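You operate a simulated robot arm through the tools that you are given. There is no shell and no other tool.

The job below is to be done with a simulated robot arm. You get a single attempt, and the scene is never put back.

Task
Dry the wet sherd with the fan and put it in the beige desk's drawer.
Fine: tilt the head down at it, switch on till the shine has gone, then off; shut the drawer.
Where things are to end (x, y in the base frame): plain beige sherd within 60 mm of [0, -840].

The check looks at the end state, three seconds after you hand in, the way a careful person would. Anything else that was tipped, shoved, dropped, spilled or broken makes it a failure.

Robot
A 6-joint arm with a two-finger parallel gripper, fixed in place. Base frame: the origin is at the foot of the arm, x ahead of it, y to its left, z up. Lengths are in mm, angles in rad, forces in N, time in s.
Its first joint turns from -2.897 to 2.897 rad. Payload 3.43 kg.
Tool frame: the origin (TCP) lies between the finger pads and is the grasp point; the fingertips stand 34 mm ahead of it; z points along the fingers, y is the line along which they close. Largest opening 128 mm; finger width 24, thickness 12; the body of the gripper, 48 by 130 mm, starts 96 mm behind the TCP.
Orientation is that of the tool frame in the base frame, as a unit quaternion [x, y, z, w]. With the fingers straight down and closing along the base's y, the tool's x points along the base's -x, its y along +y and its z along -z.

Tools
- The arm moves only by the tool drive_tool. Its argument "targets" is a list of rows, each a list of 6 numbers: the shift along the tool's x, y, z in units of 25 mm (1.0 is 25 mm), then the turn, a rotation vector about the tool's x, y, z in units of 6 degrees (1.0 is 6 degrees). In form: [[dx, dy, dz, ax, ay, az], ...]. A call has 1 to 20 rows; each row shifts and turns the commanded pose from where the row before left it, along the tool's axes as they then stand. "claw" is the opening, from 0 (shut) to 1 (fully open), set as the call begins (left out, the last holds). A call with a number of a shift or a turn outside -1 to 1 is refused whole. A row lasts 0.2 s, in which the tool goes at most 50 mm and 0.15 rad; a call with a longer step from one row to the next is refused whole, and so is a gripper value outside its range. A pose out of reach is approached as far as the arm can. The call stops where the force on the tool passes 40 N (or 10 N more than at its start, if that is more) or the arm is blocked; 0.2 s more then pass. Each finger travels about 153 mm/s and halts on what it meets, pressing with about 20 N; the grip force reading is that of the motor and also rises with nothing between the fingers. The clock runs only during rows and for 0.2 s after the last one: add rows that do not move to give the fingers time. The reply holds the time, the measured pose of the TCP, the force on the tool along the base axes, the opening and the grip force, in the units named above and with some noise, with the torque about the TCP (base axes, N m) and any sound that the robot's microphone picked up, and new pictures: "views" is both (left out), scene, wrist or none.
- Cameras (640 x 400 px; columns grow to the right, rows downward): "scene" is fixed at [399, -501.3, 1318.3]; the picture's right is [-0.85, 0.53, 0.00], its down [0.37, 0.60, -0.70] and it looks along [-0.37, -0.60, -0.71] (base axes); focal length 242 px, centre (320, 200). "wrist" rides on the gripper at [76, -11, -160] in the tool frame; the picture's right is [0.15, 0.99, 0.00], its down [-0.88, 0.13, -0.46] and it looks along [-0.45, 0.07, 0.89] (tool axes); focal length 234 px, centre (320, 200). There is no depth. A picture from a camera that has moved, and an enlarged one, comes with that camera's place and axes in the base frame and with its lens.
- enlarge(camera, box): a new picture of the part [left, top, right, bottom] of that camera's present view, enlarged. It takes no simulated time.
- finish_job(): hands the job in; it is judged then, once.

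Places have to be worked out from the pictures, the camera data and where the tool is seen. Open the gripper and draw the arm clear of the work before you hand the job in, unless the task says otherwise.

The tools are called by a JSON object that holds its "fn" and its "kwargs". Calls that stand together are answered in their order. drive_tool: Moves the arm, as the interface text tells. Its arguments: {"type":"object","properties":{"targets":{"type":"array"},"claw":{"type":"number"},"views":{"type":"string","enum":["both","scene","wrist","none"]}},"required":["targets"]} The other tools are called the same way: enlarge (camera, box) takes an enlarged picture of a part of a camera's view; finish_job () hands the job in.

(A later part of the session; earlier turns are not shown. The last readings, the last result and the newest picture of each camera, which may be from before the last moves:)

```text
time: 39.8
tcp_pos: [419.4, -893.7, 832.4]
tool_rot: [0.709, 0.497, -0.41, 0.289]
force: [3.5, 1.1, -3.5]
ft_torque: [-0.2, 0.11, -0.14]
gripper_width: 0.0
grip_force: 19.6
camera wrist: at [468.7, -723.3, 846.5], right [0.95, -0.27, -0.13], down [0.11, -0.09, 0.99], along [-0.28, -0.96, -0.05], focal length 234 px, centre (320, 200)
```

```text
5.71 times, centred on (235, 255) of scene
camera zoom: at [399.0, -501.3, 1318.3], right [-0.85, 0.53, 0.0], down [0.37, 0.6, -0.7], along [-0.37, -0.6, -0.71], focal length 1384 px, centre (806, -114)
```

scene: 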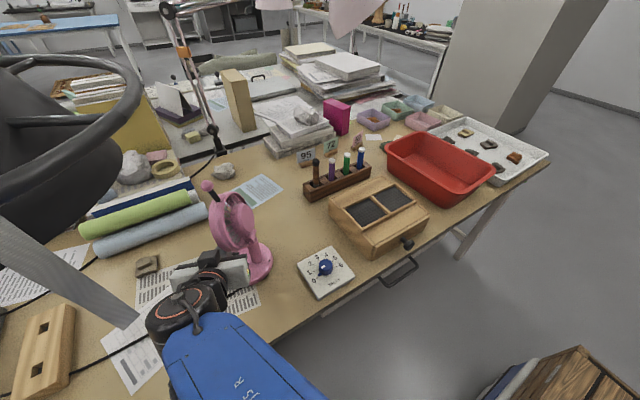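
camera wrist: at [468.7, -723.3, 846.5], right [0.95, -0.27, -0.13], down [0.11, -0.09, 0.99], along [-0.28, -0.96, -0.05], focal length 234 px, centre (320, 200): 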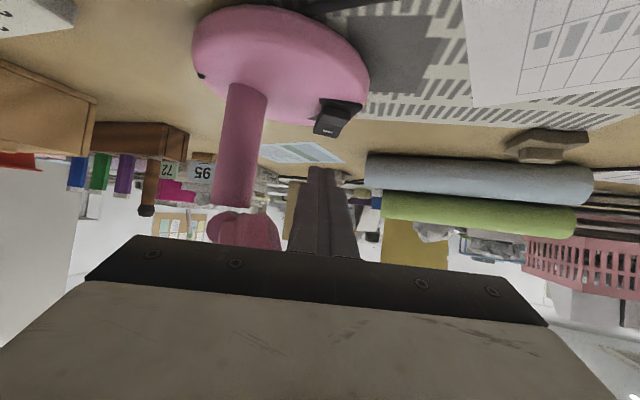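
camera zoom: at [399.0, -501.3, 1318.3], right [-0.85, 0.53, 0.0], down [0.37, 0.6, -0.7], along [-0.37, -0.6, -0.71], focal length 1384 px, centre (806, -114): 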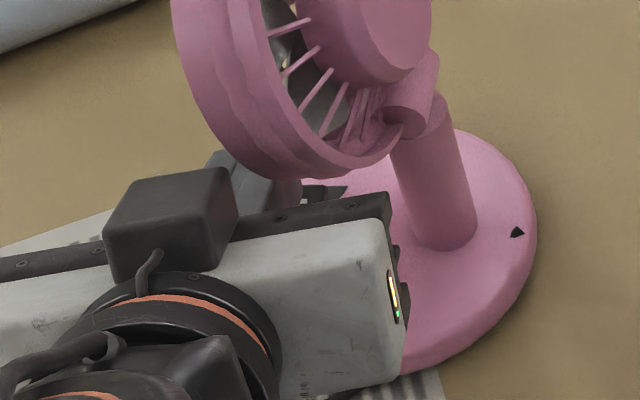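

There is a light contact (about 5 N): the upper finger edge is touching the fan head's lower rim and has nudged it up ~3°. The base has not moved. I drop 10 mm straight down and shift forward of the head, turning slightly so the tool no longer runs under the rim.

{"fn": "drive_tool", "kwargs": {"targets": [[0.17, 0, 0.1, 0, 0, 0], [0.17, 0, 0.1, 0, 0, 0], [0, 0.12, 0, 0.434, 0, 0.25], [0, 0.12, 0, 0.434, 0, 0.25], [0, 0, 0, 0.434, 0, 0.25]], "views": "both"}}

{"fn": "enlarge", "kwargs": {"camera": "wrist", "box": [260, 80, 380, 200]}}

{"fn": "enlarge", "kwargs": {"camera": "scene", "box": [190, 170, 290, 290]}}

```text
time: 41.0
tcp_pos: [427.9, -894.0, 823.7]
tool_rot: [0.746, 0.439, -0.43, 0.256]
force: [-0.4, -0.7, 0.4]
ft_torque: [0.02, 0.0, 0.0]
gripper_width: 0.0
grip_force: 20.4
camera wrist: at [501.9, -734.5, 837.3], right [0.9, -0.42, -0.12], down [0.09, -0.1, 0.99], along [-0.42, -0.9, -0.05], focal length 234 px, centre (320, 200)
```

scene: 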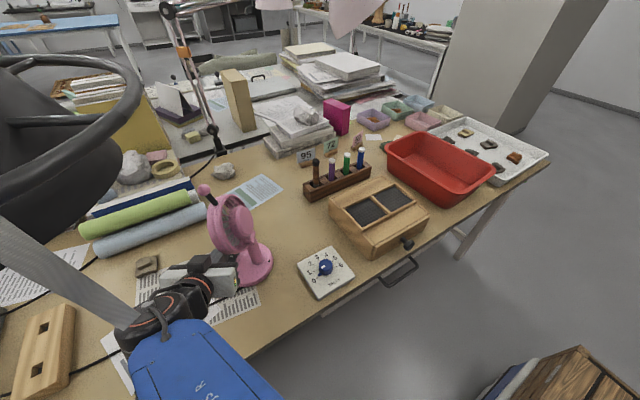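
wrist: 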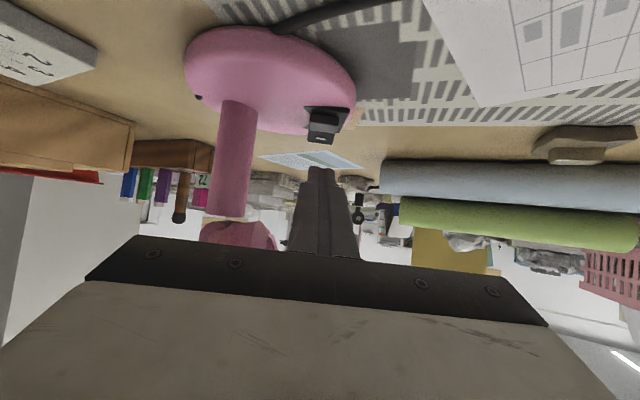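

```text
3.33 times, centred on (320, 140) of wrist
camera zoom: at [501.9, -734.5, 837.3], right [0.9, -0.42, -0.12], down [0.09, -0.1, 0.99], along [-0.42, -0.9, -0.05], focal length 781 px, centre (320, 400)
```

zoom: 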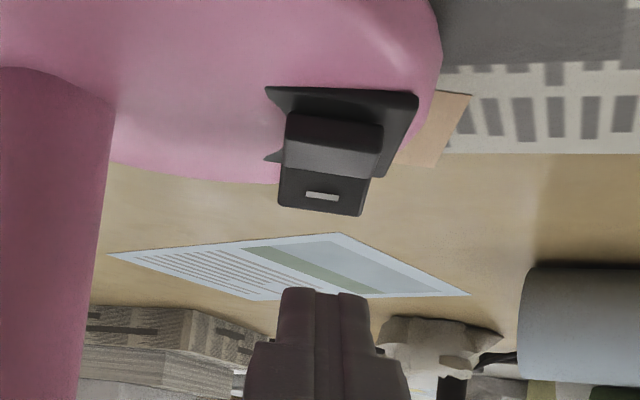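

```text
3.33 times, centred on (240, 230) of scene
camera zoom: at [399.0, -501.3, 1318.3], right [-0.85, 0.53, 0.0], down [0.37, 0.6, -0.7], along [-0.37, -0.6, -0.71], focal length 807 px, centre (587, 100)
```

zoom: 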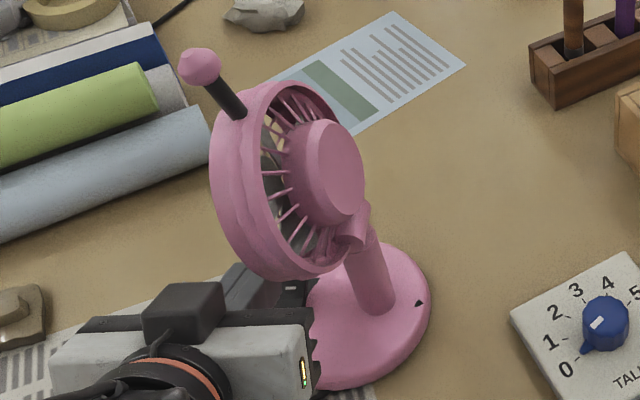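

Contact is gone, the head has dropped back to its stop, and the fingertips are centred over the marked half of the rocker about 15 mm above it. I press straight down.

{"fn": "drive_tool", "kwargs": {"targets": [[0.173, 0, 0.1, 0, 0, 0], [0.173, 0, 0.1, 0, 0, 0], [0.173, 0, 0.1, 0, 0, 0], [0.1, 0, 0.06, 0, 0, 0], [0.1, 0, 0.06, 0, 0, 0]], "views": "both"}}

{"fn": "enlarge", "kwargs": {"camera": "wrist", "box": [260, 80, 380, 200]}}

{"fn": "enlarge", "kwargs": {"camera": "scene", "box": [190, 170, 290, 290]}}

```text
time: 42.2
tcp_pos: [427.0, -894.8, 799.7]
tool_rot: [0.746, 0.439, -0.43, 0.255]
force: [-0.3, 0.2, 0.6]
ft_torque: [-0.01, 0.02, 0.05]
gripper_width: 0.1
grip_force: 19.9
camera wrist: at [502.5, -734.4, 814.9], right [0.9, -0.42, -0.12], down [0.09, -0.1, 0.99], along [-0.42, -0.9, -0.05], focal length 234 px, centre (320, 200)
```

scene: 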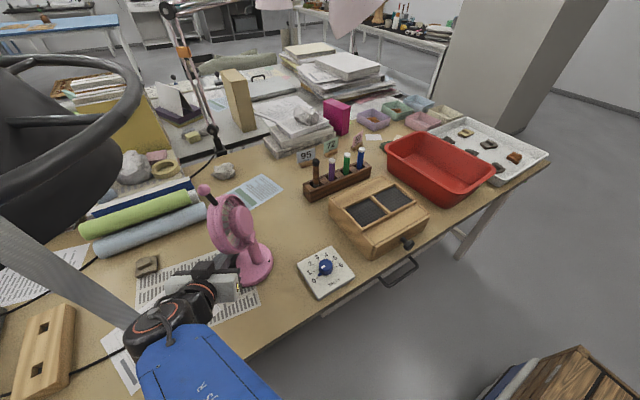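
wrist: 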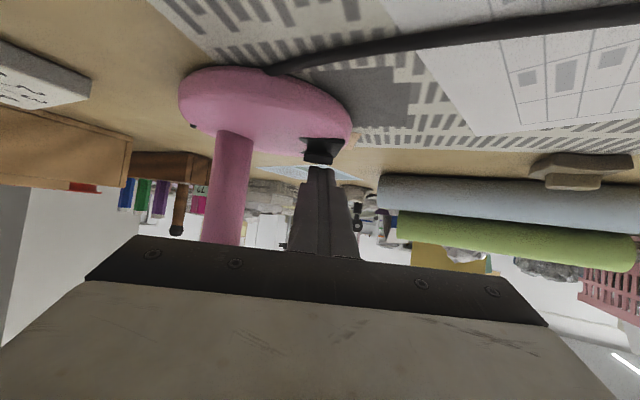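

```text
3.33 times, centred on (320, 140) of wrist
camera zoom: at [502.5, -734.4, 814.9], right [0.9, -0.42, -0.12], down [0.09, -0.1, 0.99], along [-0.42, -0.9, -0.05], focal length 781 px, centre (320, 400)
```

zoom: 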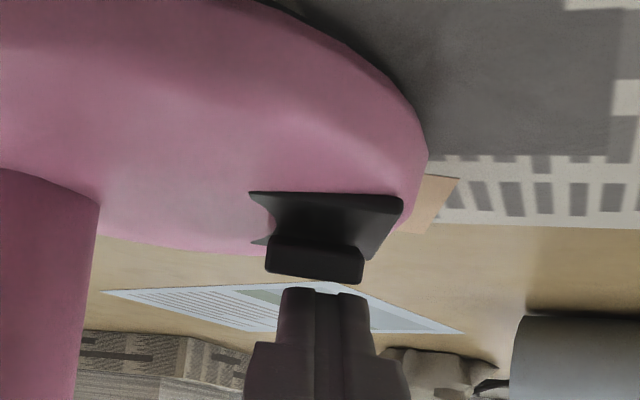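

```text
3.33 times, centred on (240, 230) of scene
camera zoom: at [399.0, -501.3, 1318.3], right [-0.85, 0.53, 0.0], down [0.37, 0.6, -0.7], along [-0.37, -0.6, -0.71], focal length 807 px, centre (587, 100)
```

zoom: 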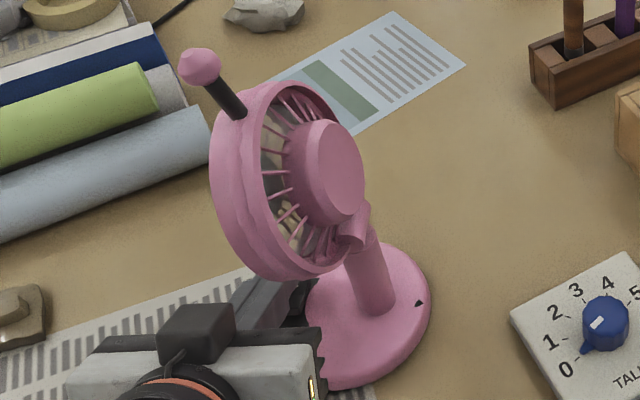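

No force yet and no sound. I zoom in on the blades and rocker to see whether the switch has flipped.

{"fn": "enlarge", "kwargs": {"camera": "scene", "box": [205, 190, 265, 260]}}

{"fn": "enlarge", "kwargs": {"camera": "wrist", "box": [295, 130, 350, 180]}}

{"fn": "enlarge", "kwargs": {"camera": "scene", "box": [205, 240, 250, 285]}}

```text
5.71 times, centred on (235, 225) of scene
camera zoom: at [399.0, -501.3, 1318.3], right [-0.85, 0.53, 0.0], down [0.37, 0.6, -0.7], along [-0.37, -0.6, -0.71], focal length 1384 px, centre (806, 57)
```

zoom: 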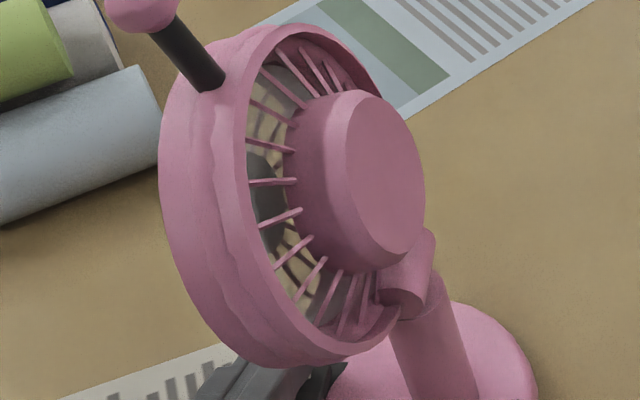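

```text
8.00 times, centred on (322, 155) of wrist
camera zoom: at [502.5, -734.4, 814.9], right [0.9, -0.42, -0.12], down [0.09, -0.1, 0.99], along [-0.42, -0.9, -0.05], focal length 1873 px, centre (300, 560)
```

zoom: 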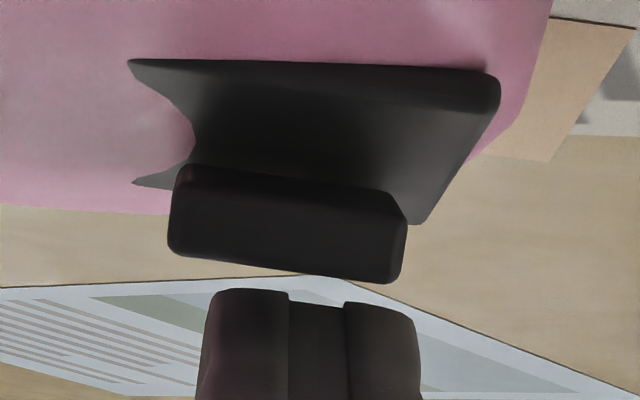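

```text
8.89 times, centred on (228, 262) of scene
camera zoom: at [399.0, -501.3, 1318.3], right [-0.85, 0.53, 0.0], down [0.37, 0.6, -0.7], along [-0.37, -0.6, -0.71], focal length 2152 px, centre (1142, -356)
```

zoom: 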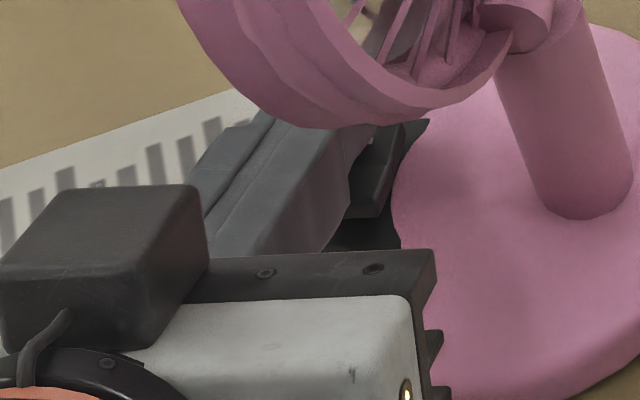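

The rocker now slopes the other way (its near end is up), so it looks flipped to "on". I wait briefly and compare the blades.

{"fn": "drive_tool", "kwargs": {"targets": [[0, 0, 0, 0, 0, 0]], "views": "none"}}

{"fn": "enlarge", "kwargs": {"camera": "scene", "box": [205, 190, 265, 260]}}

{"fn": "enlarge", "kwargs": {"camera": "scene", "box": [130, 245, 170, 285]}}

```text
time: 42.6
tcp_pos: [428.0, -893.4, 800.6]
tool_rot: [0.746, 0.439, -0.431, 0.256]
force: [-0.3, 0.5, 0.2]
ft_torque: [0.0, 0.01, 0.01]
gripper_width: 0.0
grip_force: 19.8
```

```text
5.71 times, centred on (235, 225) of scene
camera zoom: at [399.0, -501.3, 1318.3], right [-0.85, 0.53, 0.0], down [0.37, 0.6, -0.7], along [-0.37, -0.6, -0.71], focal length 1384 px, centre (806, 57)
```

zoom: 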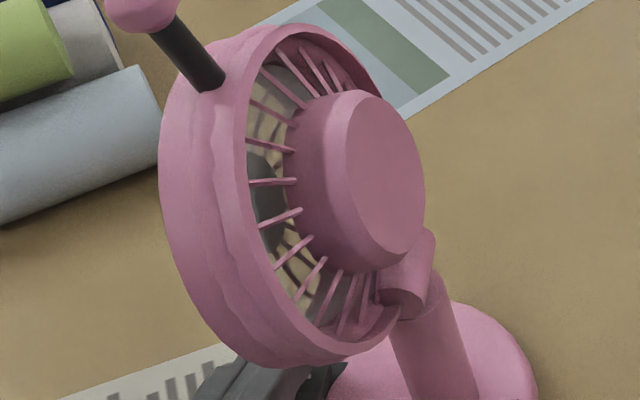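

```text
10.00 times, centred on (150, 265) of scene
camera zoom: at [399.0, -501.3, 1318.3], right [-0.85, 0.53, 0.0], down [0.37, 0.6, -0.7], along [-0.37, -0.6, -0.71], focal length 2421 px, centre (2020, -450)
```

zoom: 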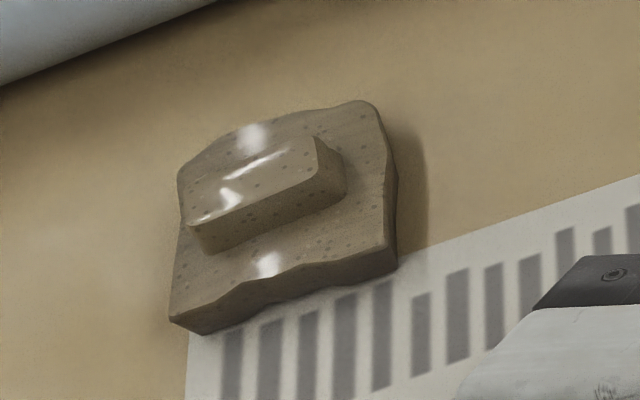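

The blades are unchanged, so it is not on yet. I press further down in small steps, watching the force.

{"fn": "drive_tool", "kwargs": {"targets": [[0.07, 0, 0.04, 0, 0, 0], [0.07, 0, 0.04, 0, 0, 0], [0.07, 0, 0.04, 0, 0, 0]], "views": "none"}}

{"fn": "enlarge", "kwargs": {"camera": "wrist", "box": [295, 130, 350, 180]}}

{"fn": "enlarge", "kwargs": {"camera": "scene", "box": [205, 240, 250, 285]}}

```text
time: 43.4
tcp_pos: [427.2, -893.2, 799.9]
tool_rot: [0.746, 0.438, -0.431, 0.257]
force: [1.3, -4.6, 34.6]
ft_torque: [-0.8, 0.39, -0.11]
gripper_width: 0.0
grip_force: 19.9
```

```text
8.00 times, centred on (322, 155) of wrist
camera zoom: at [502.0, -734.1, 813.2], right [0.9, -0.42, -0.12], down [0.09, -0.09, 0.99], along [-0.42, -0.9, -0.05], focal length 1873 px, centre (300, 560)
```

zoom: 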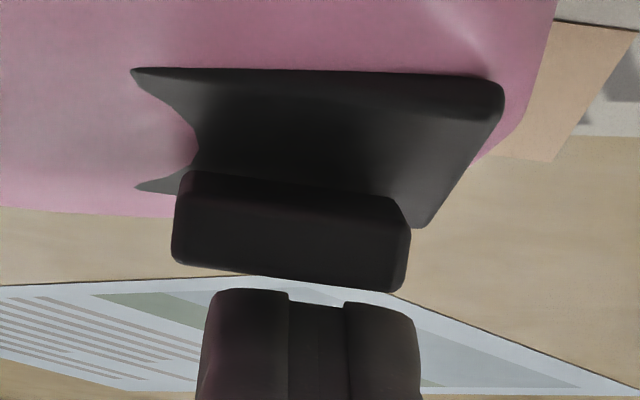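

```text
8.89 times, centred on (228, 262) of scene
camera zoom: at [399.0, -501.3, 1318.3], right [-0.85, 0.53, 0.0], down [0.37, 0.6, -0.7], along [-0.37, -0.6, -0.71], focal length 2152 px, centre (1142, -356)
```

zoom: 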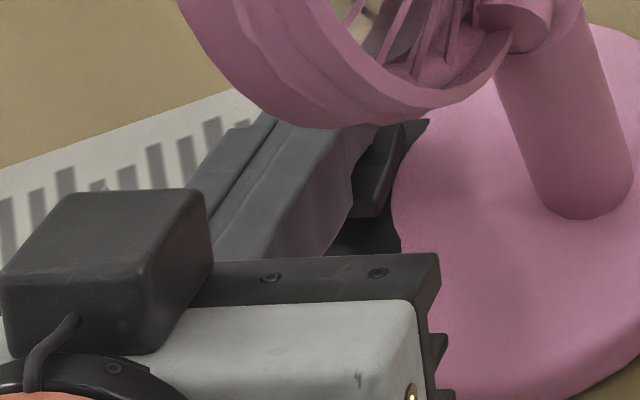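

The tip now presses at about 35 N against a firm stop on the marked half. I lift off and look at the rocker and the blades again.

{"fn": "drive_tool", "kwargs": {"targets": [[-0.14, 0, -0.08, 0, 0, 0], [-0.17, 0, -0.1, 0, 0, 0], [-0.17, 0, -0.1, 0, 0, 0], [-0.17, 0, -0.1, 0, 0, 0]], "views": "none"}}

{"fn": "enlarge", "kwargs": {"camera": "wrist", "box": [295, 100, 350, 150]}}

{"fn": "enlarge", "kwargs": {"camera": "scene", "box": [205, 190, 265, 260]}}

{"fn": "enlarge", "kwargs": {"camera": "scene", "box": [130, 245, 170, 285]}}

```text
time: 44.4
tcp_pos: [425.6, -894.0, 813.6]
tool_rot: [0.747, 0.439, -0.43, 0.254]
force: [0.0, -0.4, 0.2]
ft_torque: [0.01, -0.04, 0.0]
gripper_width: 0.1
grip_force: 20.4
```

```text
8.00 times, centred on (322, 125) of wrist
camera zoom: at [501.1, -734.7, 828.3], right [0.9, -0.41, -0.12], down [0.09, -0.1, 0.99], along [-0.42, -0.9, -0.05], focal length 1873 px, centre (300, 800)
```

zoom: 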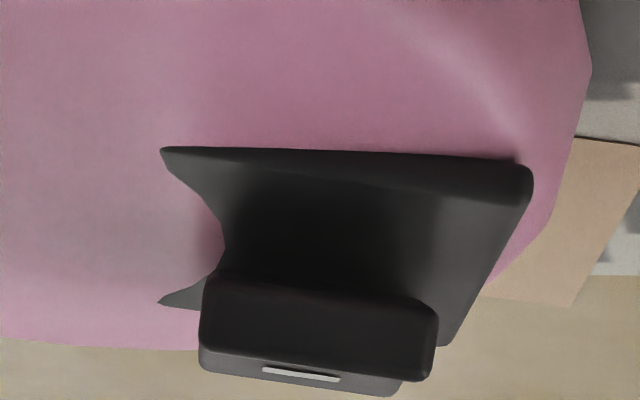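

```text
5.71 times, centred on (235, 225) of scene
camera zoom: at [399.0, -501.3, 1318.3], right [-0.85, 0.53, 0.0], down [0.37, 0.6, -0.7], along [-0.37, -0.6, -0.71], focal length 1384 px, centre (806, 57)
```

zoom: 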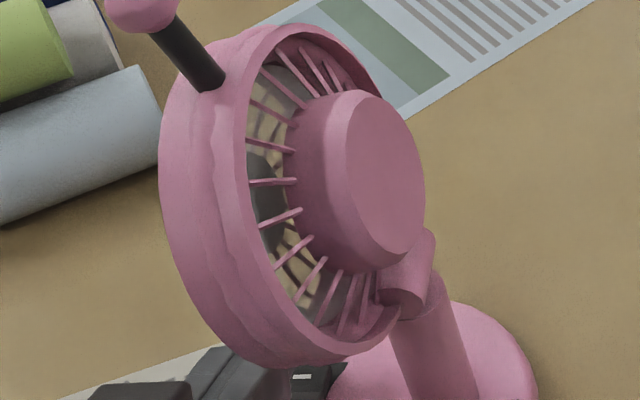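

```text
10.00 times, centred on (150, 265) of scene
camera zoom: at [399.0, -501.3, 1318.3], right [-0.85, 0.53, 0.0], down [0.37, 0.6, -0.7], along [-0.37, -0.6, -0.71], focal length 2421 px, centre (2020, -450)
```

zoom: 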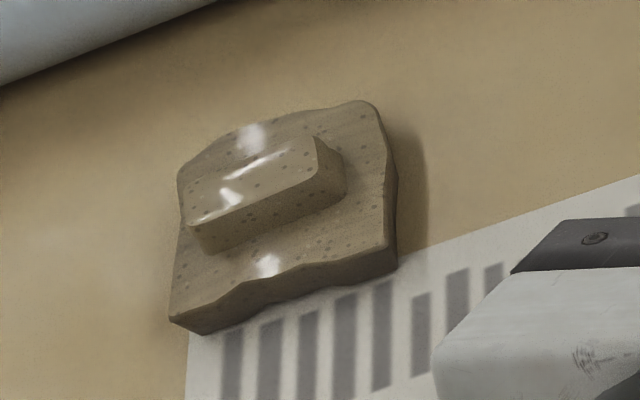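

The rocker has clearly flipped (near half now up, marked half down). I wait a second with the tool clear to see whether the blades turn and the shine fades.

{"fn": "drive_tool", "kwargs": {"targets": [[0, 0, 0, 0, 0, 0], [0, 0, 0, 0, 0, 0], [0, 0, 0, 0, 0, 0], [0, 0, 0, 0, 0, 0], [0, 0, 0, 0, 0, 0]], "views": "none"}}

{"fn": "enlarge", "kwargs": {"camera": "scene", "box": [205, 190, 265, 260]}}

{"fn": "enlarge", "kwargs": {"camera": "scene", "box": [130, 245, 170, 285]}}

```text
time: 45.6
tcp_pos: [426.7, -893.6, 815.1]
tool_rot: [0.746, 0.439, -0.43, 0.255]
force: [0.4, 0.1, -0.3]
ft_torque: [0.0, 0.04, 0.0]
gripper_width: 0.3
grip_force: 20.3
```

```text
5.71 times, centred on (235, 225) of scene
camera zoom: at [399.0, -501.3, 1318.3], right [-0.85, 0.53, 0.0], down [0.37, 0.6, -0.7], along [-0.37, -0.6, -0.71], focal length 1384 px, centre (806, 57)
```

zoom: 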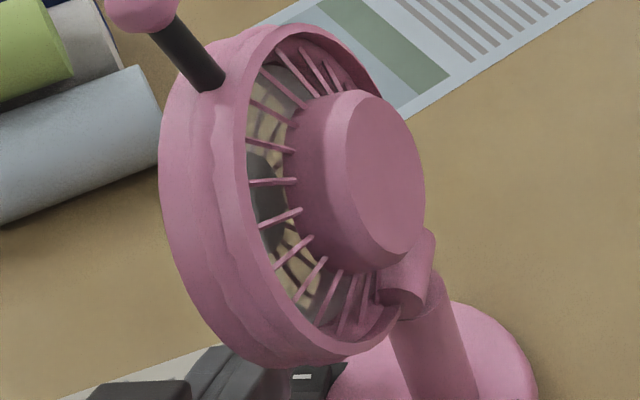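

```text
10.00 times, centred on (150, 265) of scene
camera zoom: at [399.0, -501.3, 1318.3], right [-0.85, 0.53, 0.0], down [0.37, 0.6, -0.7], along [-0.37, -0.6, -0.71], focal length 2421 px, centre (2020, -450)
```

zoom: 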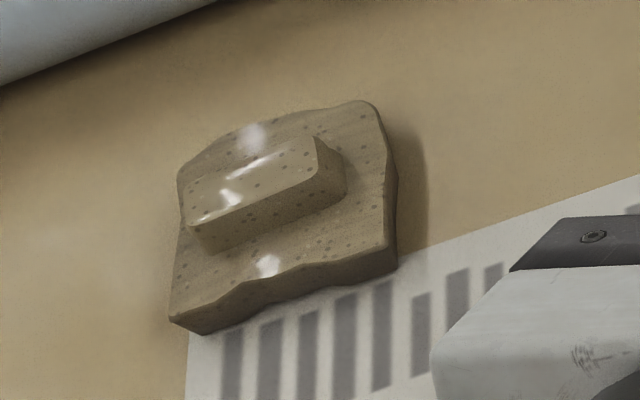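

The sherd has become visibly lighter and its highlights fainter, so the fan is on and drying it. I keep waiting.

{"fn": "drive_tool", "kwargs": {"targets": [[0, 0, 0, 0, 0, 0], [0, 0, 0, 0, 0, 0], [0, 0, 0, 0, 0, 0], [0, 0, 0, 0, 0, 0], [0, 0, 0, 0, 0, 0], [0, 0, 0, 0, 0, 0], [0, 0, 0, 0, 0, 0], [0, 0, 0, 0, 0, 0], [0, 0, 0, 0, 0, 0], [0, 0, 0, 0, 0, 0]], "views": "none"}}

{"fn": "enlarge", "kwargs": {"camera": "scene", "box": [130, 245, 170, 285]}}

```text
time: 47.8
tcp_pos: [426.4, -894.7, 814.1]
tool_rot: [0.746, 0.44, -0.43, 0.255]
force: [-0.2, -0.5, -0.2]
ft_torque: [0.01, -0.01, 0.03]
gripper_width: 0.2
grip_force: 19.7
```

```text
10.00 times, centred on (150, 265) of scene
camera zoom: at [399.0, -501.3, 1318.3], right [-0.85, 0.53, 0.0], down [0.37, 0.6, -0.7], along [-0.37, -0.6, -0.71], focal length 2421 px, centre (2020, -450)
```

zoom: 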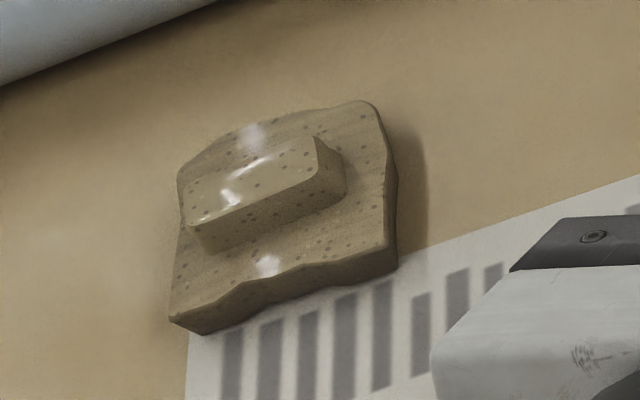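

Drying continues. While it does, I hold still for longer.

{"fn": "drive_tool", "kwargs": {"targets": [[0, 0, 0, 0, 0, 0], [0, 0, 0, 0, 0, 0], [0, 0, 0, 0, 0, 0], [0, 0, 0, 0, 0, 0], [0, 0, 0, 0, 0, 0], [0, 0, 0, 0, 0, 0], [0, 0, 0, 0, 0, 0], [0, 0, 0, 0, 0, 0], [0, 0, 0, 0, 0, 0], [0, 0, 0, 0, 0, 0], [0, 0, 0, 0, 0, 0], [0, 0, 0, 0, 0, 0], [0, 0, 0, 0, 0, 0], [0, 0, 0, 0, 0, 0], [0, 0, 0, 0, 0, 0], [0, 0, 0, 0, 0, 0], [0, 0, 0, 0, 0, 0], [0, 0, 0, 0, 0, 0], [0, 0, 0, 0, 0, 0], [0, 0, 0, 0, 0, 0]], "views": "none"}}

{"fn": "enlarge", "kwargs": {"camera": "scene", "box": [130, 245, 170, 285]}}

```text
time: 52.0
tcp_pos: [427.5, -893.9, 813.7]
tool_rot: [0.746, 0.44, -0.43, 0.256]
force: [0.1, 1.1, -1.1]
ft_torque: [-0.04, 0.03, -0.01]
gripper_width: 0.0
grip_force: 20.3
```

```text
10.00 times, centred on (150, 265) of scene
camera zoom: at [399.0, -501.3, 1318.3], right [-0.85, 0.53, 0.0], down [0.37, 0.6, -0.7], along [-0.37, -0.6, -0.71], focal length 2421 px, centre (2020, -450)
```

zoom: 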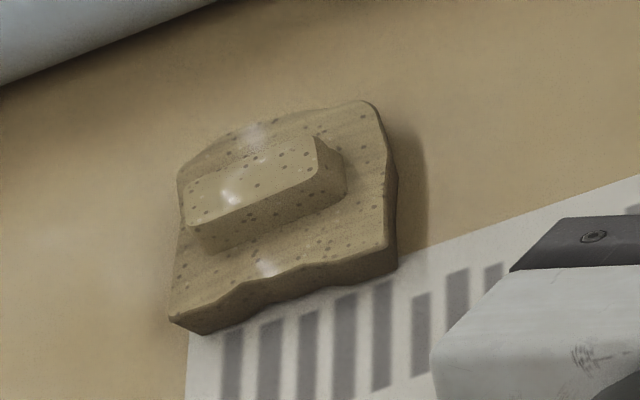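

The shine is nearly gone; I wait another few seconds.

{"fn": "drive_tool", "kwargs": {"targets": [[0, 0, 0, 0, 0, 0], [0, 0, 0, 0, 0, 0], [0, 0, 0, 0, 0, 0], [0, 0, 0, 0, 0, 0], [0, 0, 0, 0, 0, 0], [0, 0, 0, 0, 0, 0], [0, 0, 0, 0, 0, 0], [0, 0, 0, 0, 0, 0], [0, 0, 0, 0, 0, 0], [0, 0, 0, 0, 0, 0], [0, 0, 0, 0, 0, 0], [0, 0, 0, 0, 0, 0], [0, 0, 0, 0, 0, 0], [0, 0, 0, 0, 0, 0], [0, 0, 0, 0, 0, 0], [0, 0, 0, 0, 0, 0], [0, 0, 0, 0, 0, 0], [0, 0, 0, 0, 0, 0], [0, 0, 0, 0, 0, 0], [0, 0, 0, 0, 0, 0]], "views": "none"}}

{"fn": "enlarge", "kwargs": {"camera": "scene", "box": [130, 245, 170, 285]}}

```text
time: 56.2
tcp_pos: [425.6, -894.1, 815.1]
tool_rot: [0.746, 0.439, -0.431, 0.256]
force: [-0.5, 0.3, -0.7]
ft_torque: [-0.02, -0.01, 0.0]
gripper_width: 0.0
grip_force: 19.9
```

```text
10.00 times, centred on (150, 265) of scene
camera zoom: at [399.0, -501.3, 1318.3], right [-0.85, 0.53, 0.0], down [0.37, 0.6, -0.7], along [-0.37, -0.6, -0.71], focal length 2421 px, centre (2020, -450)
```

zoom: 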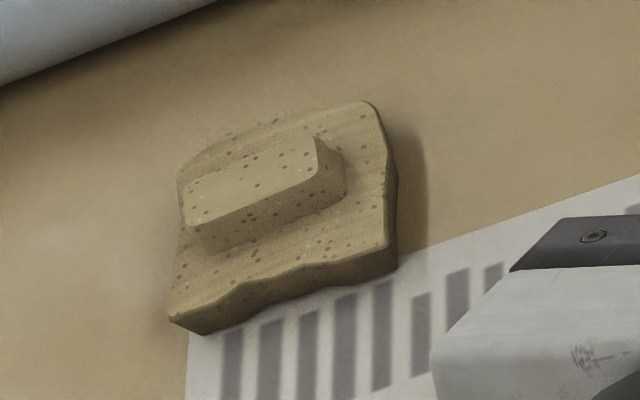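

The shine is gone and the sherd is plain beige. Now I raise 5 mm and slide 25 mm back so the tip is over the near (unmarked) half to switch off.

{"fn": "drive_tool", "kwargs": {"targets": [[-0.173, 0, -0.1, 0, 0, 0], [0.25, 0, -0.435, 0, 0, 0], [0.25, 0, -0.435, 0, 0, 0]], "views": "none"}}

{"fn": "enlarge", "kwargs": {"camera": "wrist", "box": [270, 90, 370, 190]}}

{"fn": "enlarge", "kwargs": {"camera": "scene", "box": [205, 240, 250, 285]}}

```text
time: 57.0
tcp_pos: [439.0, -872.8, 819.3]
tool_rot: [0.746, 0.438, -0.431, 0.255]
force: [0.0, 0.1, 0.1]
ft_torque: [-0.01, 0.01, 0.01]
gripper_width: 0.0
grip_force: 20.2
```

```text
4.00 times, centred on (320, 140) of wrist
camera zoom: at [513.4, -712.9, 833.8], right [0.9, -0.42, -0.12], down [0.09, -0.1, 0.99], along [-0.42, -0.9, -0.05], focal length 937 px, centre (320, 440)
```

zoom: 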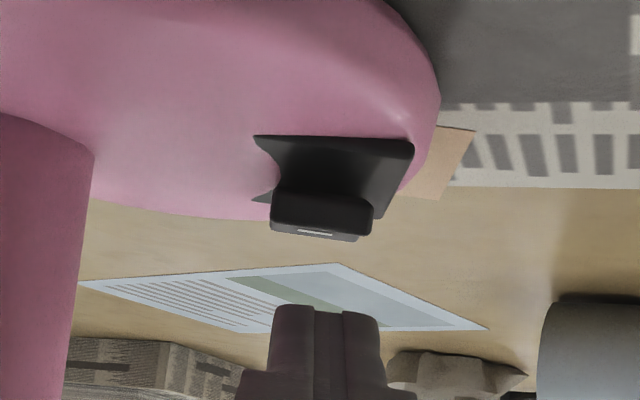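

```text
8.89 times, centred on (228, 262) of scene
camera zoom: at [399.0, -501.3, 1318.3], right [-0.85, 0.53, 0.0], down [0.37, 0.6, -0.7], along [-0.37, -0.6, -0.71], focal length 2152 px, centre (1142, -356)
```

zoom: 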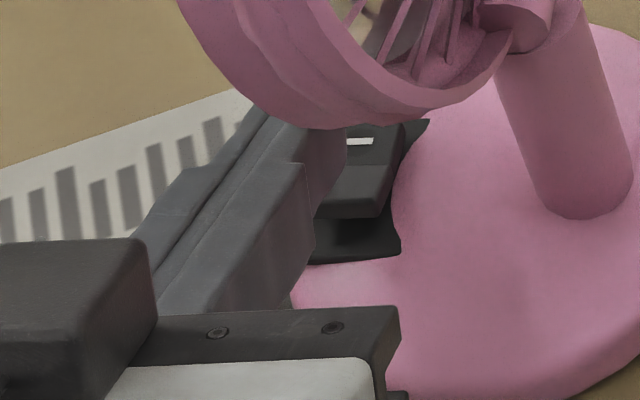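

The tip is over the raised near half. I press straight down on it.

{"fn": "drive_tool", "kwargs": {"targets": [[0.173, 0, 0.1, 0, 0, 0], [0.173, 0, 0.1, 0, 0, 0], [0.14, 0, 0.08, 0, 0, 0], [0.1, 0, 0.06, 0, 0, 0], [0.1, 0, 0.06, 0, 0, 0], [0.1, 0, 0.06, 0, 0, 0], [0.07, 0, 0.04, 0, 0, 0]], "views": "none"}}

{"fn": "enlarge", "kwargs": {"camera": "wrist", "box": [270, 90, 370, 190]}}

{"fn": "enlarge", "kwargs": {"camera": "scene", "box": [205, 240, 250, 285]}}

```text
time: 58.7
tcp_pos: [440.1, -871.7, 800.7]
tool_rot: [0.745, 0.438, -0.431, 0.259]
force: [-0.6, 0.1, 7.0]
ft_torque: [-0.07, 0.08, -0.11]
gripper_width: 0.0
grip_force: 20.2
stopped in row 7: the force on the tool passed its limit at 42 N (the readings are from after the stop); the commanded pose is now the measured one
```

```text
4.00 times, centred on (320, 140) of wrist
camera zoom: at [514.1, -712.6, 813.4], right [0.9, -0.42, -0.12], down [0.09, -0.09, 0.99], along [-0.42, -0.9, -0.05], focal length 937 px, centre (320, 440)
```

zoom: 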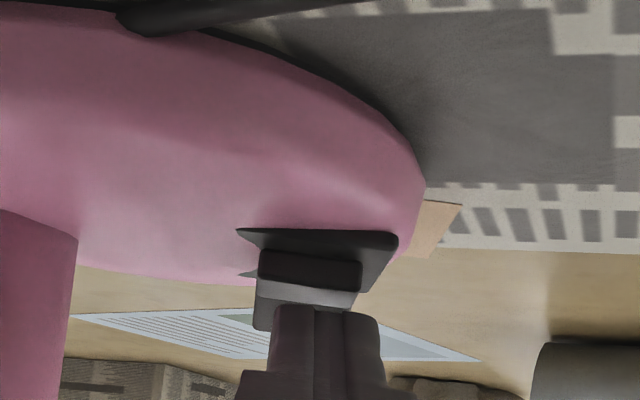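

```text
8.89 times, centred on (228, 262) of scene
camera zoom: at [399.0, -501.3, 1318.3], right [-0.85, 0.53, 0.0], down [0.37, 0.6, -0.7], along [-0.37, -0.6, -0.71], focal length 2152 px, centre (1142, -356)
```

zoom: 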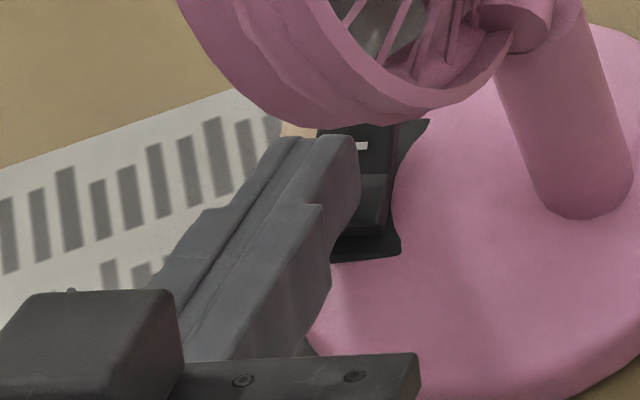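

The rocker has flipped back: near half down, marked half up, so the fan should be off. I lift slightly and back away to the left, then verify the fan's state.

{"fn": "drive_tool", "kwargs": {"targets": [[-0.173, 0, -0.1, 0, 0, 0], [-0.173, 0, -0.1, 0, 0, 0], [0.4, 0, -0.7, 0, 0, 0], [0.4, 0, -0.7, 0, 0, 0], [0.4, 0, -0.7, 0, 0, 0], [0.4, 0, -0.7, 0, 0, 0], [0.2, 0, -0.8, 0, 0, 0], [0.2, 0, -0.8, 0, 0, 0]], "views": "both"}}

{"fn": "enlarge", "kwargs": {"camera": "scene", "box": [190, 170, 290, 290]}}

{"fn": "enlarge", "kwargs": {"camera": "scene", "box": [130, 245, 170, 285]}}

```text
time: 60.5
tcp_pos: [498.2, -766.4, 820.9]
tool_rot: [0.745, 0.438, -0.431, 0.258]
force: [0.0, 0.9, 0.7]
ft_torque: [-0.01, 0.03, -0.03]
gripper_width: 0.0
grip_force: 20.0
camera wrist: at [572.6, -607.6, 833.8], right [0.9, -0.42, -0.12], down [0.09, -0.09, 0.99], along [-0.42, -0.9, -0.05], focal length 234 px, centre (320, 200)
```

scene: 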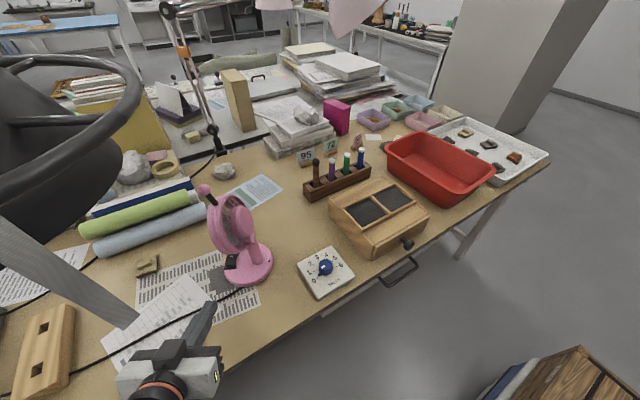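
wrist: 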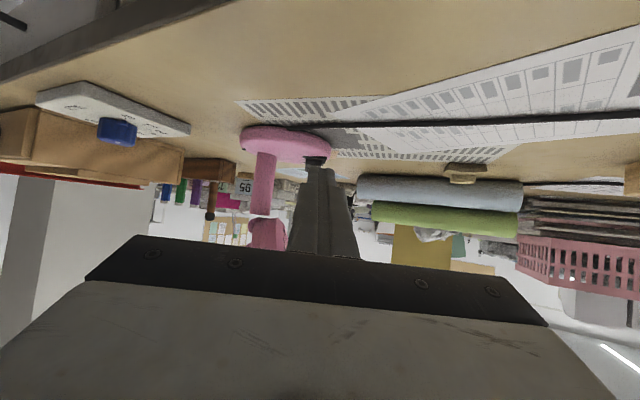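

```text
3.33 times, centred on (240, 230) of scene
camera zoom: at [399.0, -501.3, 1318.3], right [-0.85, 0.53, 0.0], down [0.37, 0.6, -0.7], along [-0.37, -0.6, -0.71], focal length 807 px, centre (587, 100)
```

zoom: 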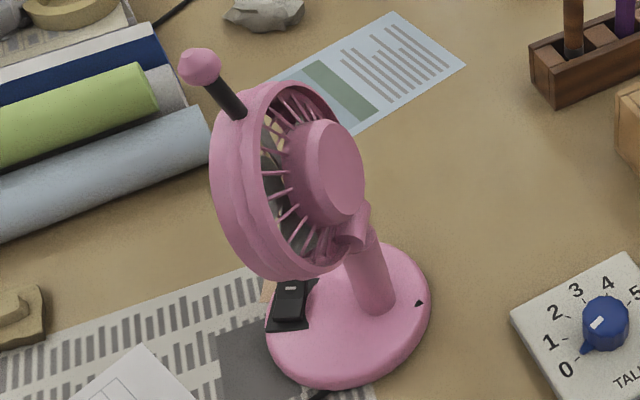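

```text
10.00 times, centred on (150, 265) of scene
camera zoom: at [399.0, -501.3, 1318.3], right [-0.85, 0.53, 0.0], down [0.37, 0.6, -0.7], along [-0.37, -0.6, -0.71], focal length 2421 px, centre (2020, -450)
```

zoom: 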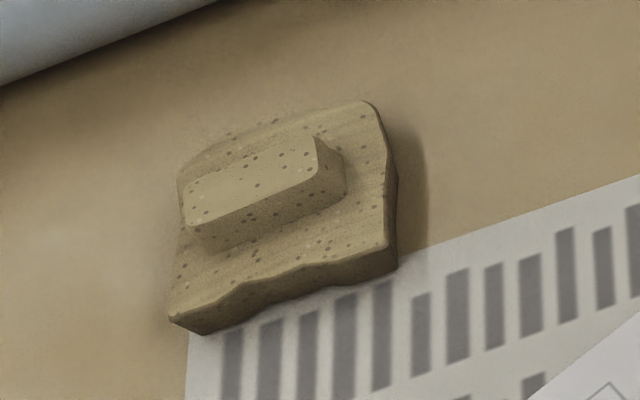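

The fan is exactly where it was, switched off, and the sherd is dry. Next I open the desk drawer, so I withdraw from the fan and turn toward the drawer front.

{"fn": "drive_tool", "kwargs": {"targets": [[-0.033, -0.908, -0.345, 0, 0, 0], [-0.033, -0.908, -0.345, 0, 0, 0], [-0.033, -0.908, -0.345, 0, 0, 0], [-0.033, -0.908, -0.345, 0, 0, 0], [-0.033, -0.908, -0.345, 0, 0, 0], [-0.033, -0.908, -0.345, 0, 0, 0], [-0.033, -0.908, -0.345, 0, 0, 0], [-0.033, -0.908, -0.345, 0, 0, 0], [-0.033, -0.908, -0.345, 0, 0, 0], [-0.033, -0.908, -0.345, 0, 0, 0], [-0.033, -0.908, -0.345, 0, 0, 0], [-0.033, -0.908, -0.345, 0, 0, 0], [0, 0, 0, -0.837, 0, -0.482], [0, 0, 0, -0.837, 0, -0.482], [0, 0, 0, -0.837, 0, -0.482], [0, 0, 0, -0.837, 0, -0.482], [0, 0, 0, -0.837, 0, -0.482]], "views": "wrist"}}

```text
time: 64.1
tcp_pos: [300.3, -561.0, 877.8]
tool_rot: [0.611, 0.61, -0.355, 0.358]
force: [0.7, 0.3, 0.2]
ft_torque: [0.02, 0.0, -0.03]
gripper_width: 0.1
grip_force: 20.4
camera wrist: at [287.7, -384.3, 890.5], right [0.99, 0.07, -0.12], down [0.13, -0.03, 0.99], along [0.07, -1.0, -0.04], focal length 234 px, centre (320, 200)
```

wrist: 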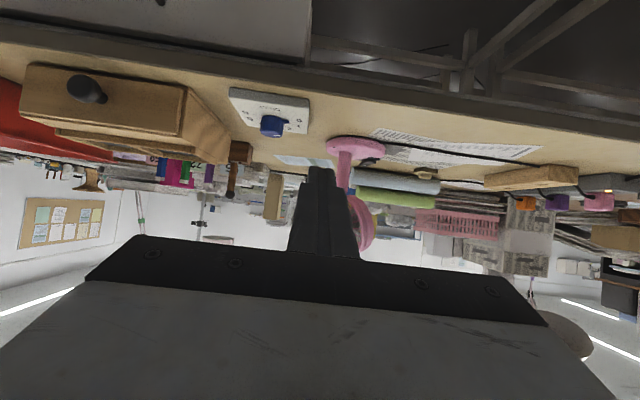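

Tool now points at azimuth -90°. I move across in front of the drawer at about z 720, standing off, to look at the handle straight on.

{"fn": "drive_tool", "kwargs": {"targets": [[0.59, -1, 0.03, 0, 0, 0], [0.59, -1, 0.03, 0, 0, 0], [0.59, -1, 0.03, 0, 0, 0], [0.59, -1, 0.03, 0, 0, 0], [0.59, -1, 0.03, 0, 0, 0], [0.59, -1, 0.03, 0, 0, 0], [0.59, -1, 0.03, 0, 0, 0], [0.59, -1, 0.03, 0, 0, 0], [0.59, -1, 0.03, 0, 0, 0], [0.59, -1, 0.03, 0, 0, 0], [0.59, -1, 0.03, 0, 0, 0], [0.59, -1, 0.03, 0, 0, 0]], "views": "both"}}

{"fn": "enlarge", "kwargs": {"camera": "wrist", "box": [160, 0, 480, 200]}}

{"fn": "enlarge", "kwargs": {"camera": "scene", "box": [340, 220, 460, 320]}}

```text
time: 66.7
tcp_pos: [-0.9, -481.2, 718.4]
tool_rot: [0.61, 0.611, -0.354, 0.359]
force: [0.2, -0.2, -0.4]
ft_torque: [-0.03, 0.02, -0.02]
gripper_width: 0.1
grip_force: 20.0
camera wrist: at [-12.2, -305.5, 730.8], right [0.99, 0.07, -0.12], down [0.13, -0.04, 0.99], along [0.07, -1.0, -0.05], focal length 234 px, centre (320, 200)
```

scene: 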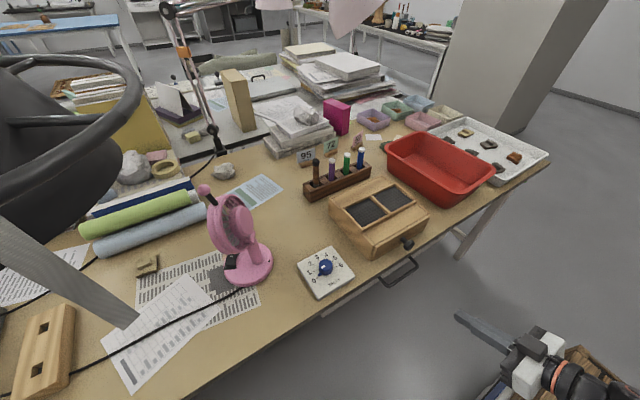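
wrist: 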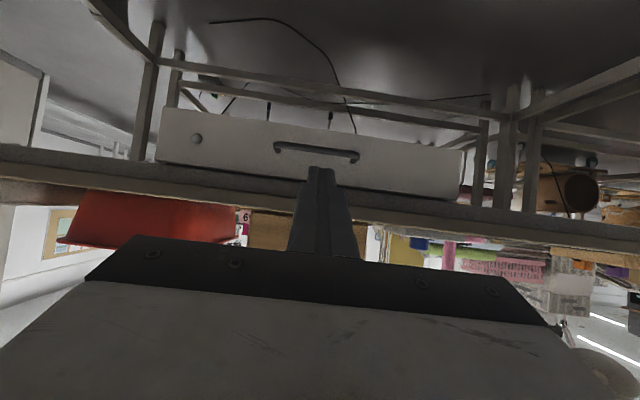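

```text
2.00 times, centred on (320, 100) of wrist
camera zoom: at [-12.2, -305.5, 730.8], right [0.99, 0.07, -0.12], down [0.13, -0.04, 0.99], along [0.07, -1.0, -0.05], focal length 468 px, centre (320, 400)
```

zoom: 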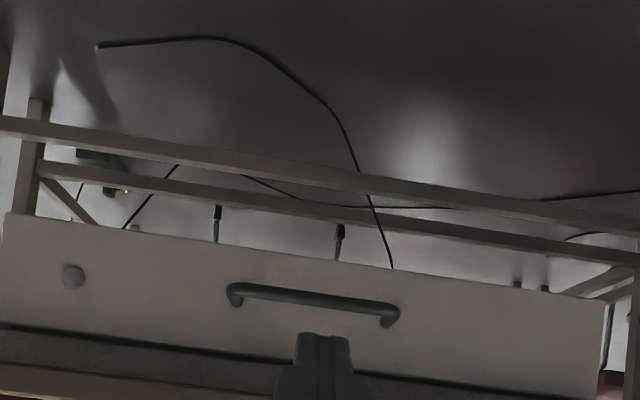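

```text
4.00 times, centred on (400, 270) of scene
camera zoom: at [399.0, -501.3, 1318.3], right [-0.85, 0.53, 0.0], down [0.37, 0.6, -0.7], along [-0.37, -0.6, -0.71], focal length 968 px, centre (0, -80)
```

zoom: 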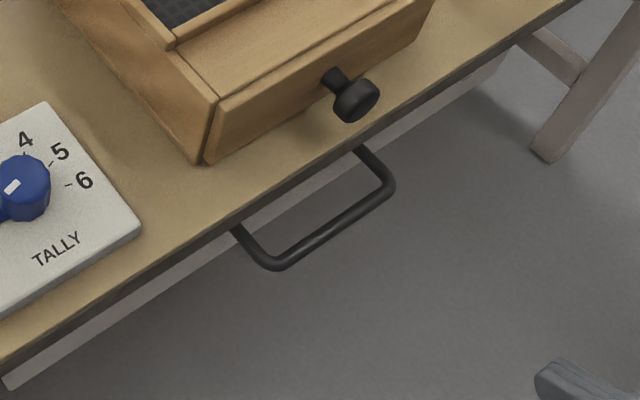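

The handle bar is at about (-5, -670, 635), ~122 mm long, standing ~36 mm off a panel set back under the desk edge. I level the tool and roll it 90° so the fingers can pinch the bar from above and below.

{"fn": "drive_tool", "kwargs": {"targets": [[0, 0, 0, 0, -1, 0], [0, 0, 0, 0, -1, 0], [0, 0, 0, 0, -1, 0], [0, 0, 0, 0, -1, 0], [0, 0, 0, 0, -1, 0]], "claw": 0.3, "views": "none"}}

{"fn": "drive_tool", "kwargs": {"targets": [[0, 0, 0, 0, 0, 1], [0, 0, 0, 0, 0, 1], [0, 0, 0, 0, 0, 1], [0, 0, 0, 0, 0, 1], [0, 0, 0, 0, 0, 1], [0, 0, 0, 0, 0, 1], [0, 0, 0, 0, 0, 1], [0, 0, 0, 0, 0, 1], [0, 0, 0, 0, 0, 1], [0, 0, 0, 0, 0, 1], [0, 0, 0, 0, 0, 1], [0, 0, 0, 0, 0, 1], [0, 0, 0, 0, 0, 1], [0, 0, 0, 0, 0, 1], [0, 0, 0, 0, 0, 1]], "views": "both"}}

```text
time: 67.9
tcp_pos: [-47.6, -511.2, 746.8]
tool_rot: [0.498, 0.497, -0.501, 0.503]
force: [0.3, 0.4, 0.0]
ft_torque: [-0.02, 0.01, 0.0]
gripper_width: 38.4
grip_force: 0.0
out of reach, approached as far as the arm can: row 1, 2, 3, 4, 5
```

```text
time: 71.1
tcp_pos: [-47.5, -511.6, 746.9]
tool_rot: [0.703, -0.001, 0.002, 0.711]
force: [-0.4, 0.0, 0.2]
ft_torque: [-0.01, 0.01, -0.03]
gripper_width: 38.4
grip_force: 0.0
camera wrist: at [26.8, -352.3, 734.5], right [0.14, 0.01, 0.99], down [-0.88, 0.46, 0.12], along [-0.45, -0.89, 0.07], focal length 234 px, centre (320, 200)
```

scene: 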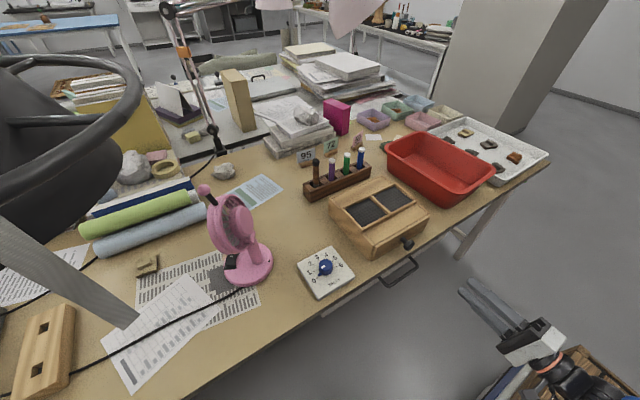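
wrist: 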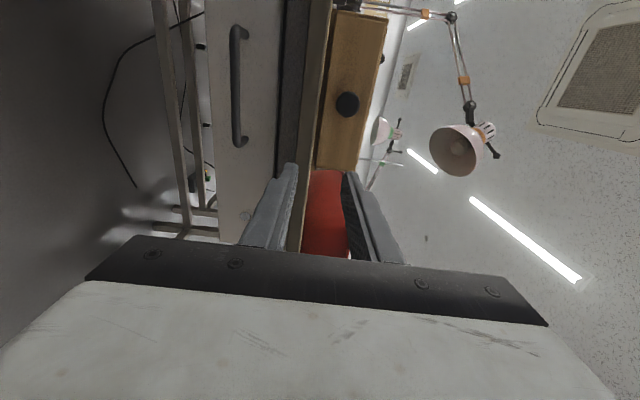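

Level and rolled, but that pose is at the near limit of reach here, so the arm ended up slightly farther out. I extend forward 100 mm toward the drawer and re-read the position.

{"fn": "drive_tool", "kwargs": {"targets": [[0, 0, 1, 0, 0, 0], [0, 0, 1, 0, 0, 0], [0, 0, 1, 0, 0, 0], [0, 0, 1, 0, 0, 0], [0, 0, 0, 0, 0, 0]], "views": "wrist"}}

```text
time: 72.3
tcp_pos: [-48.5, -611.4, 747.0]
tool_rot: [0.704, -0.001, 0.002, 0.71]
force: [-0.3, 0.1, 0.3]
ft_torque: [-0.02, -0.03, 0.0]
gripper_width: 38.6
grip_force: 0.1
camera wrist: at [26.9, -452.6, 735.5], right [0.14, 0.01, 0.99], down [-0.88, 0.46, 0.12], along [-0.45, -0.89, 0.07], focal length 234 px, centre (320, 200)
```

wrist: 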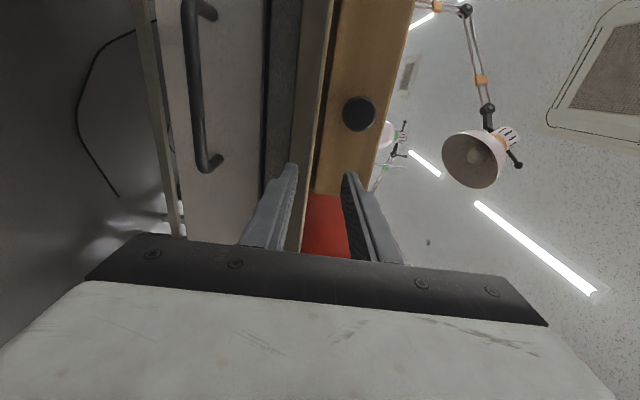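

Moves are exact now. I lower to handle height (z ≈ 635) and centre on x ≈ -4, still ~25 mm short of the bar.

{"fn": "drive_tool", "kwargs": {"targets": [[0.352, -0.896, 0, 0, 0, 0], [0.352, -0.896, 0, 0, 0, 0], [0.352, -0.896, 0, 0, 0, 0], [0.352, -0.896, 0, 0, 0, 0], [0.352, -0.896, 0, 0, 0, 0], [0, 0, 0, 0, 0, 0]], "views": "both"}}

{"fn": "enlarge", "kwargs": {"camera": "wrist", "box": [220, 0, 440, 260]}}

{"fn": "enlarge", "kwargs": {"camera": "scene", "box": [340, 220, 460, 320]}}

```text
time: 73.7
tcp_pos: [-3.9, -613.1, 635.4]
tool_rot: [0.704, 0.0, 0.001, 0.71]
force: [-0.9, -0.4, -0.4]
ft_torque: [0.01, 0.0, 0.0]
gripper_width: 38.1
grip_force: 0.0
camera wrist: at [71.9, -453.7, 624.1], right [0.14, 0.01, 0.99], down [-0.88, 0.46, 0.12], along [-0.45, -0.89, 0.07], focal length 234 px, centre (320, 200)
```

scene: 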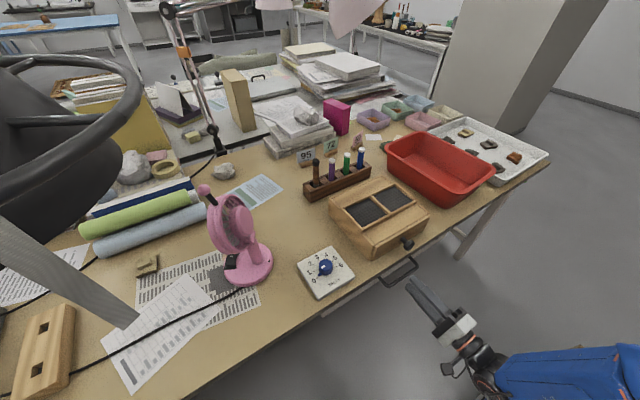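
wrist: 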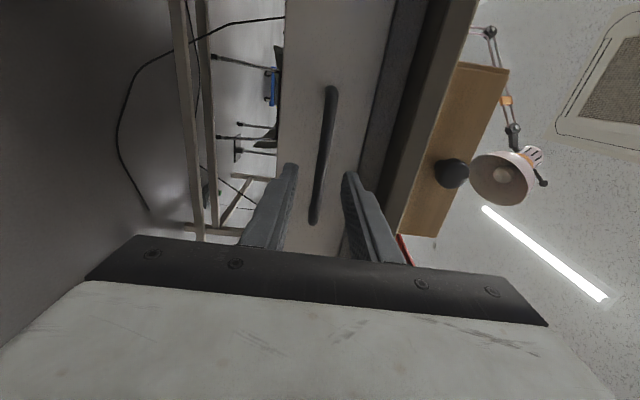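

```text
1.54 times, centred on (330, 130) of wrist
camera zoom: at [71.9, -453.7, 624.1], right [0.14, 0.01, 0.99], down [-0.88, 0.46, 0.12], along [-0.45, -0.89, 0.07], focal length 360 px, centre (305, 308)
```

zoom: 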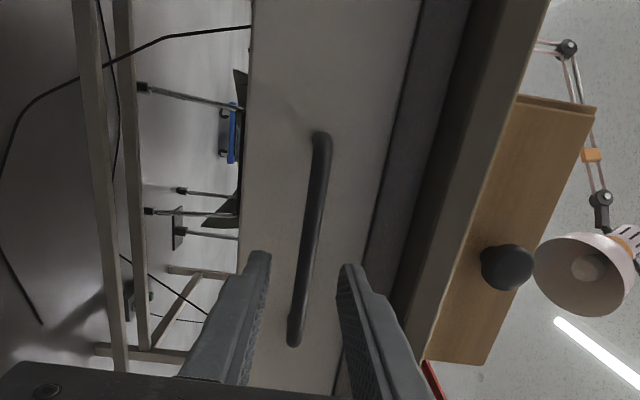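

```text
4.00 times, centred on (400, 270) of scene
camera zoom: at [399.0, -501.3, 1318.3], right [-0.85, 0.53, 0.0], down [0.37, 0.6, -0.7], along [-0.37, -0.6, -0.71], focal length 968 px, centre (0, -80)
```

zoom: 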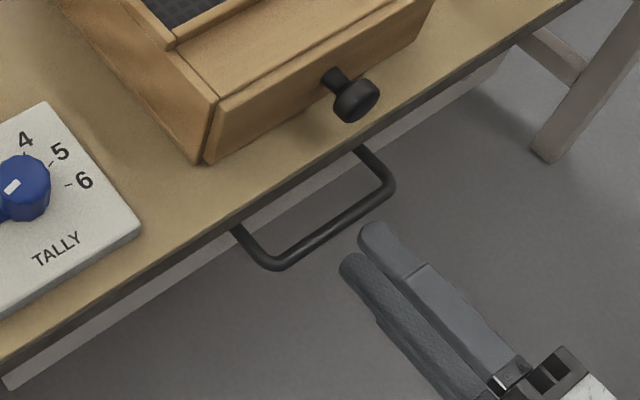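

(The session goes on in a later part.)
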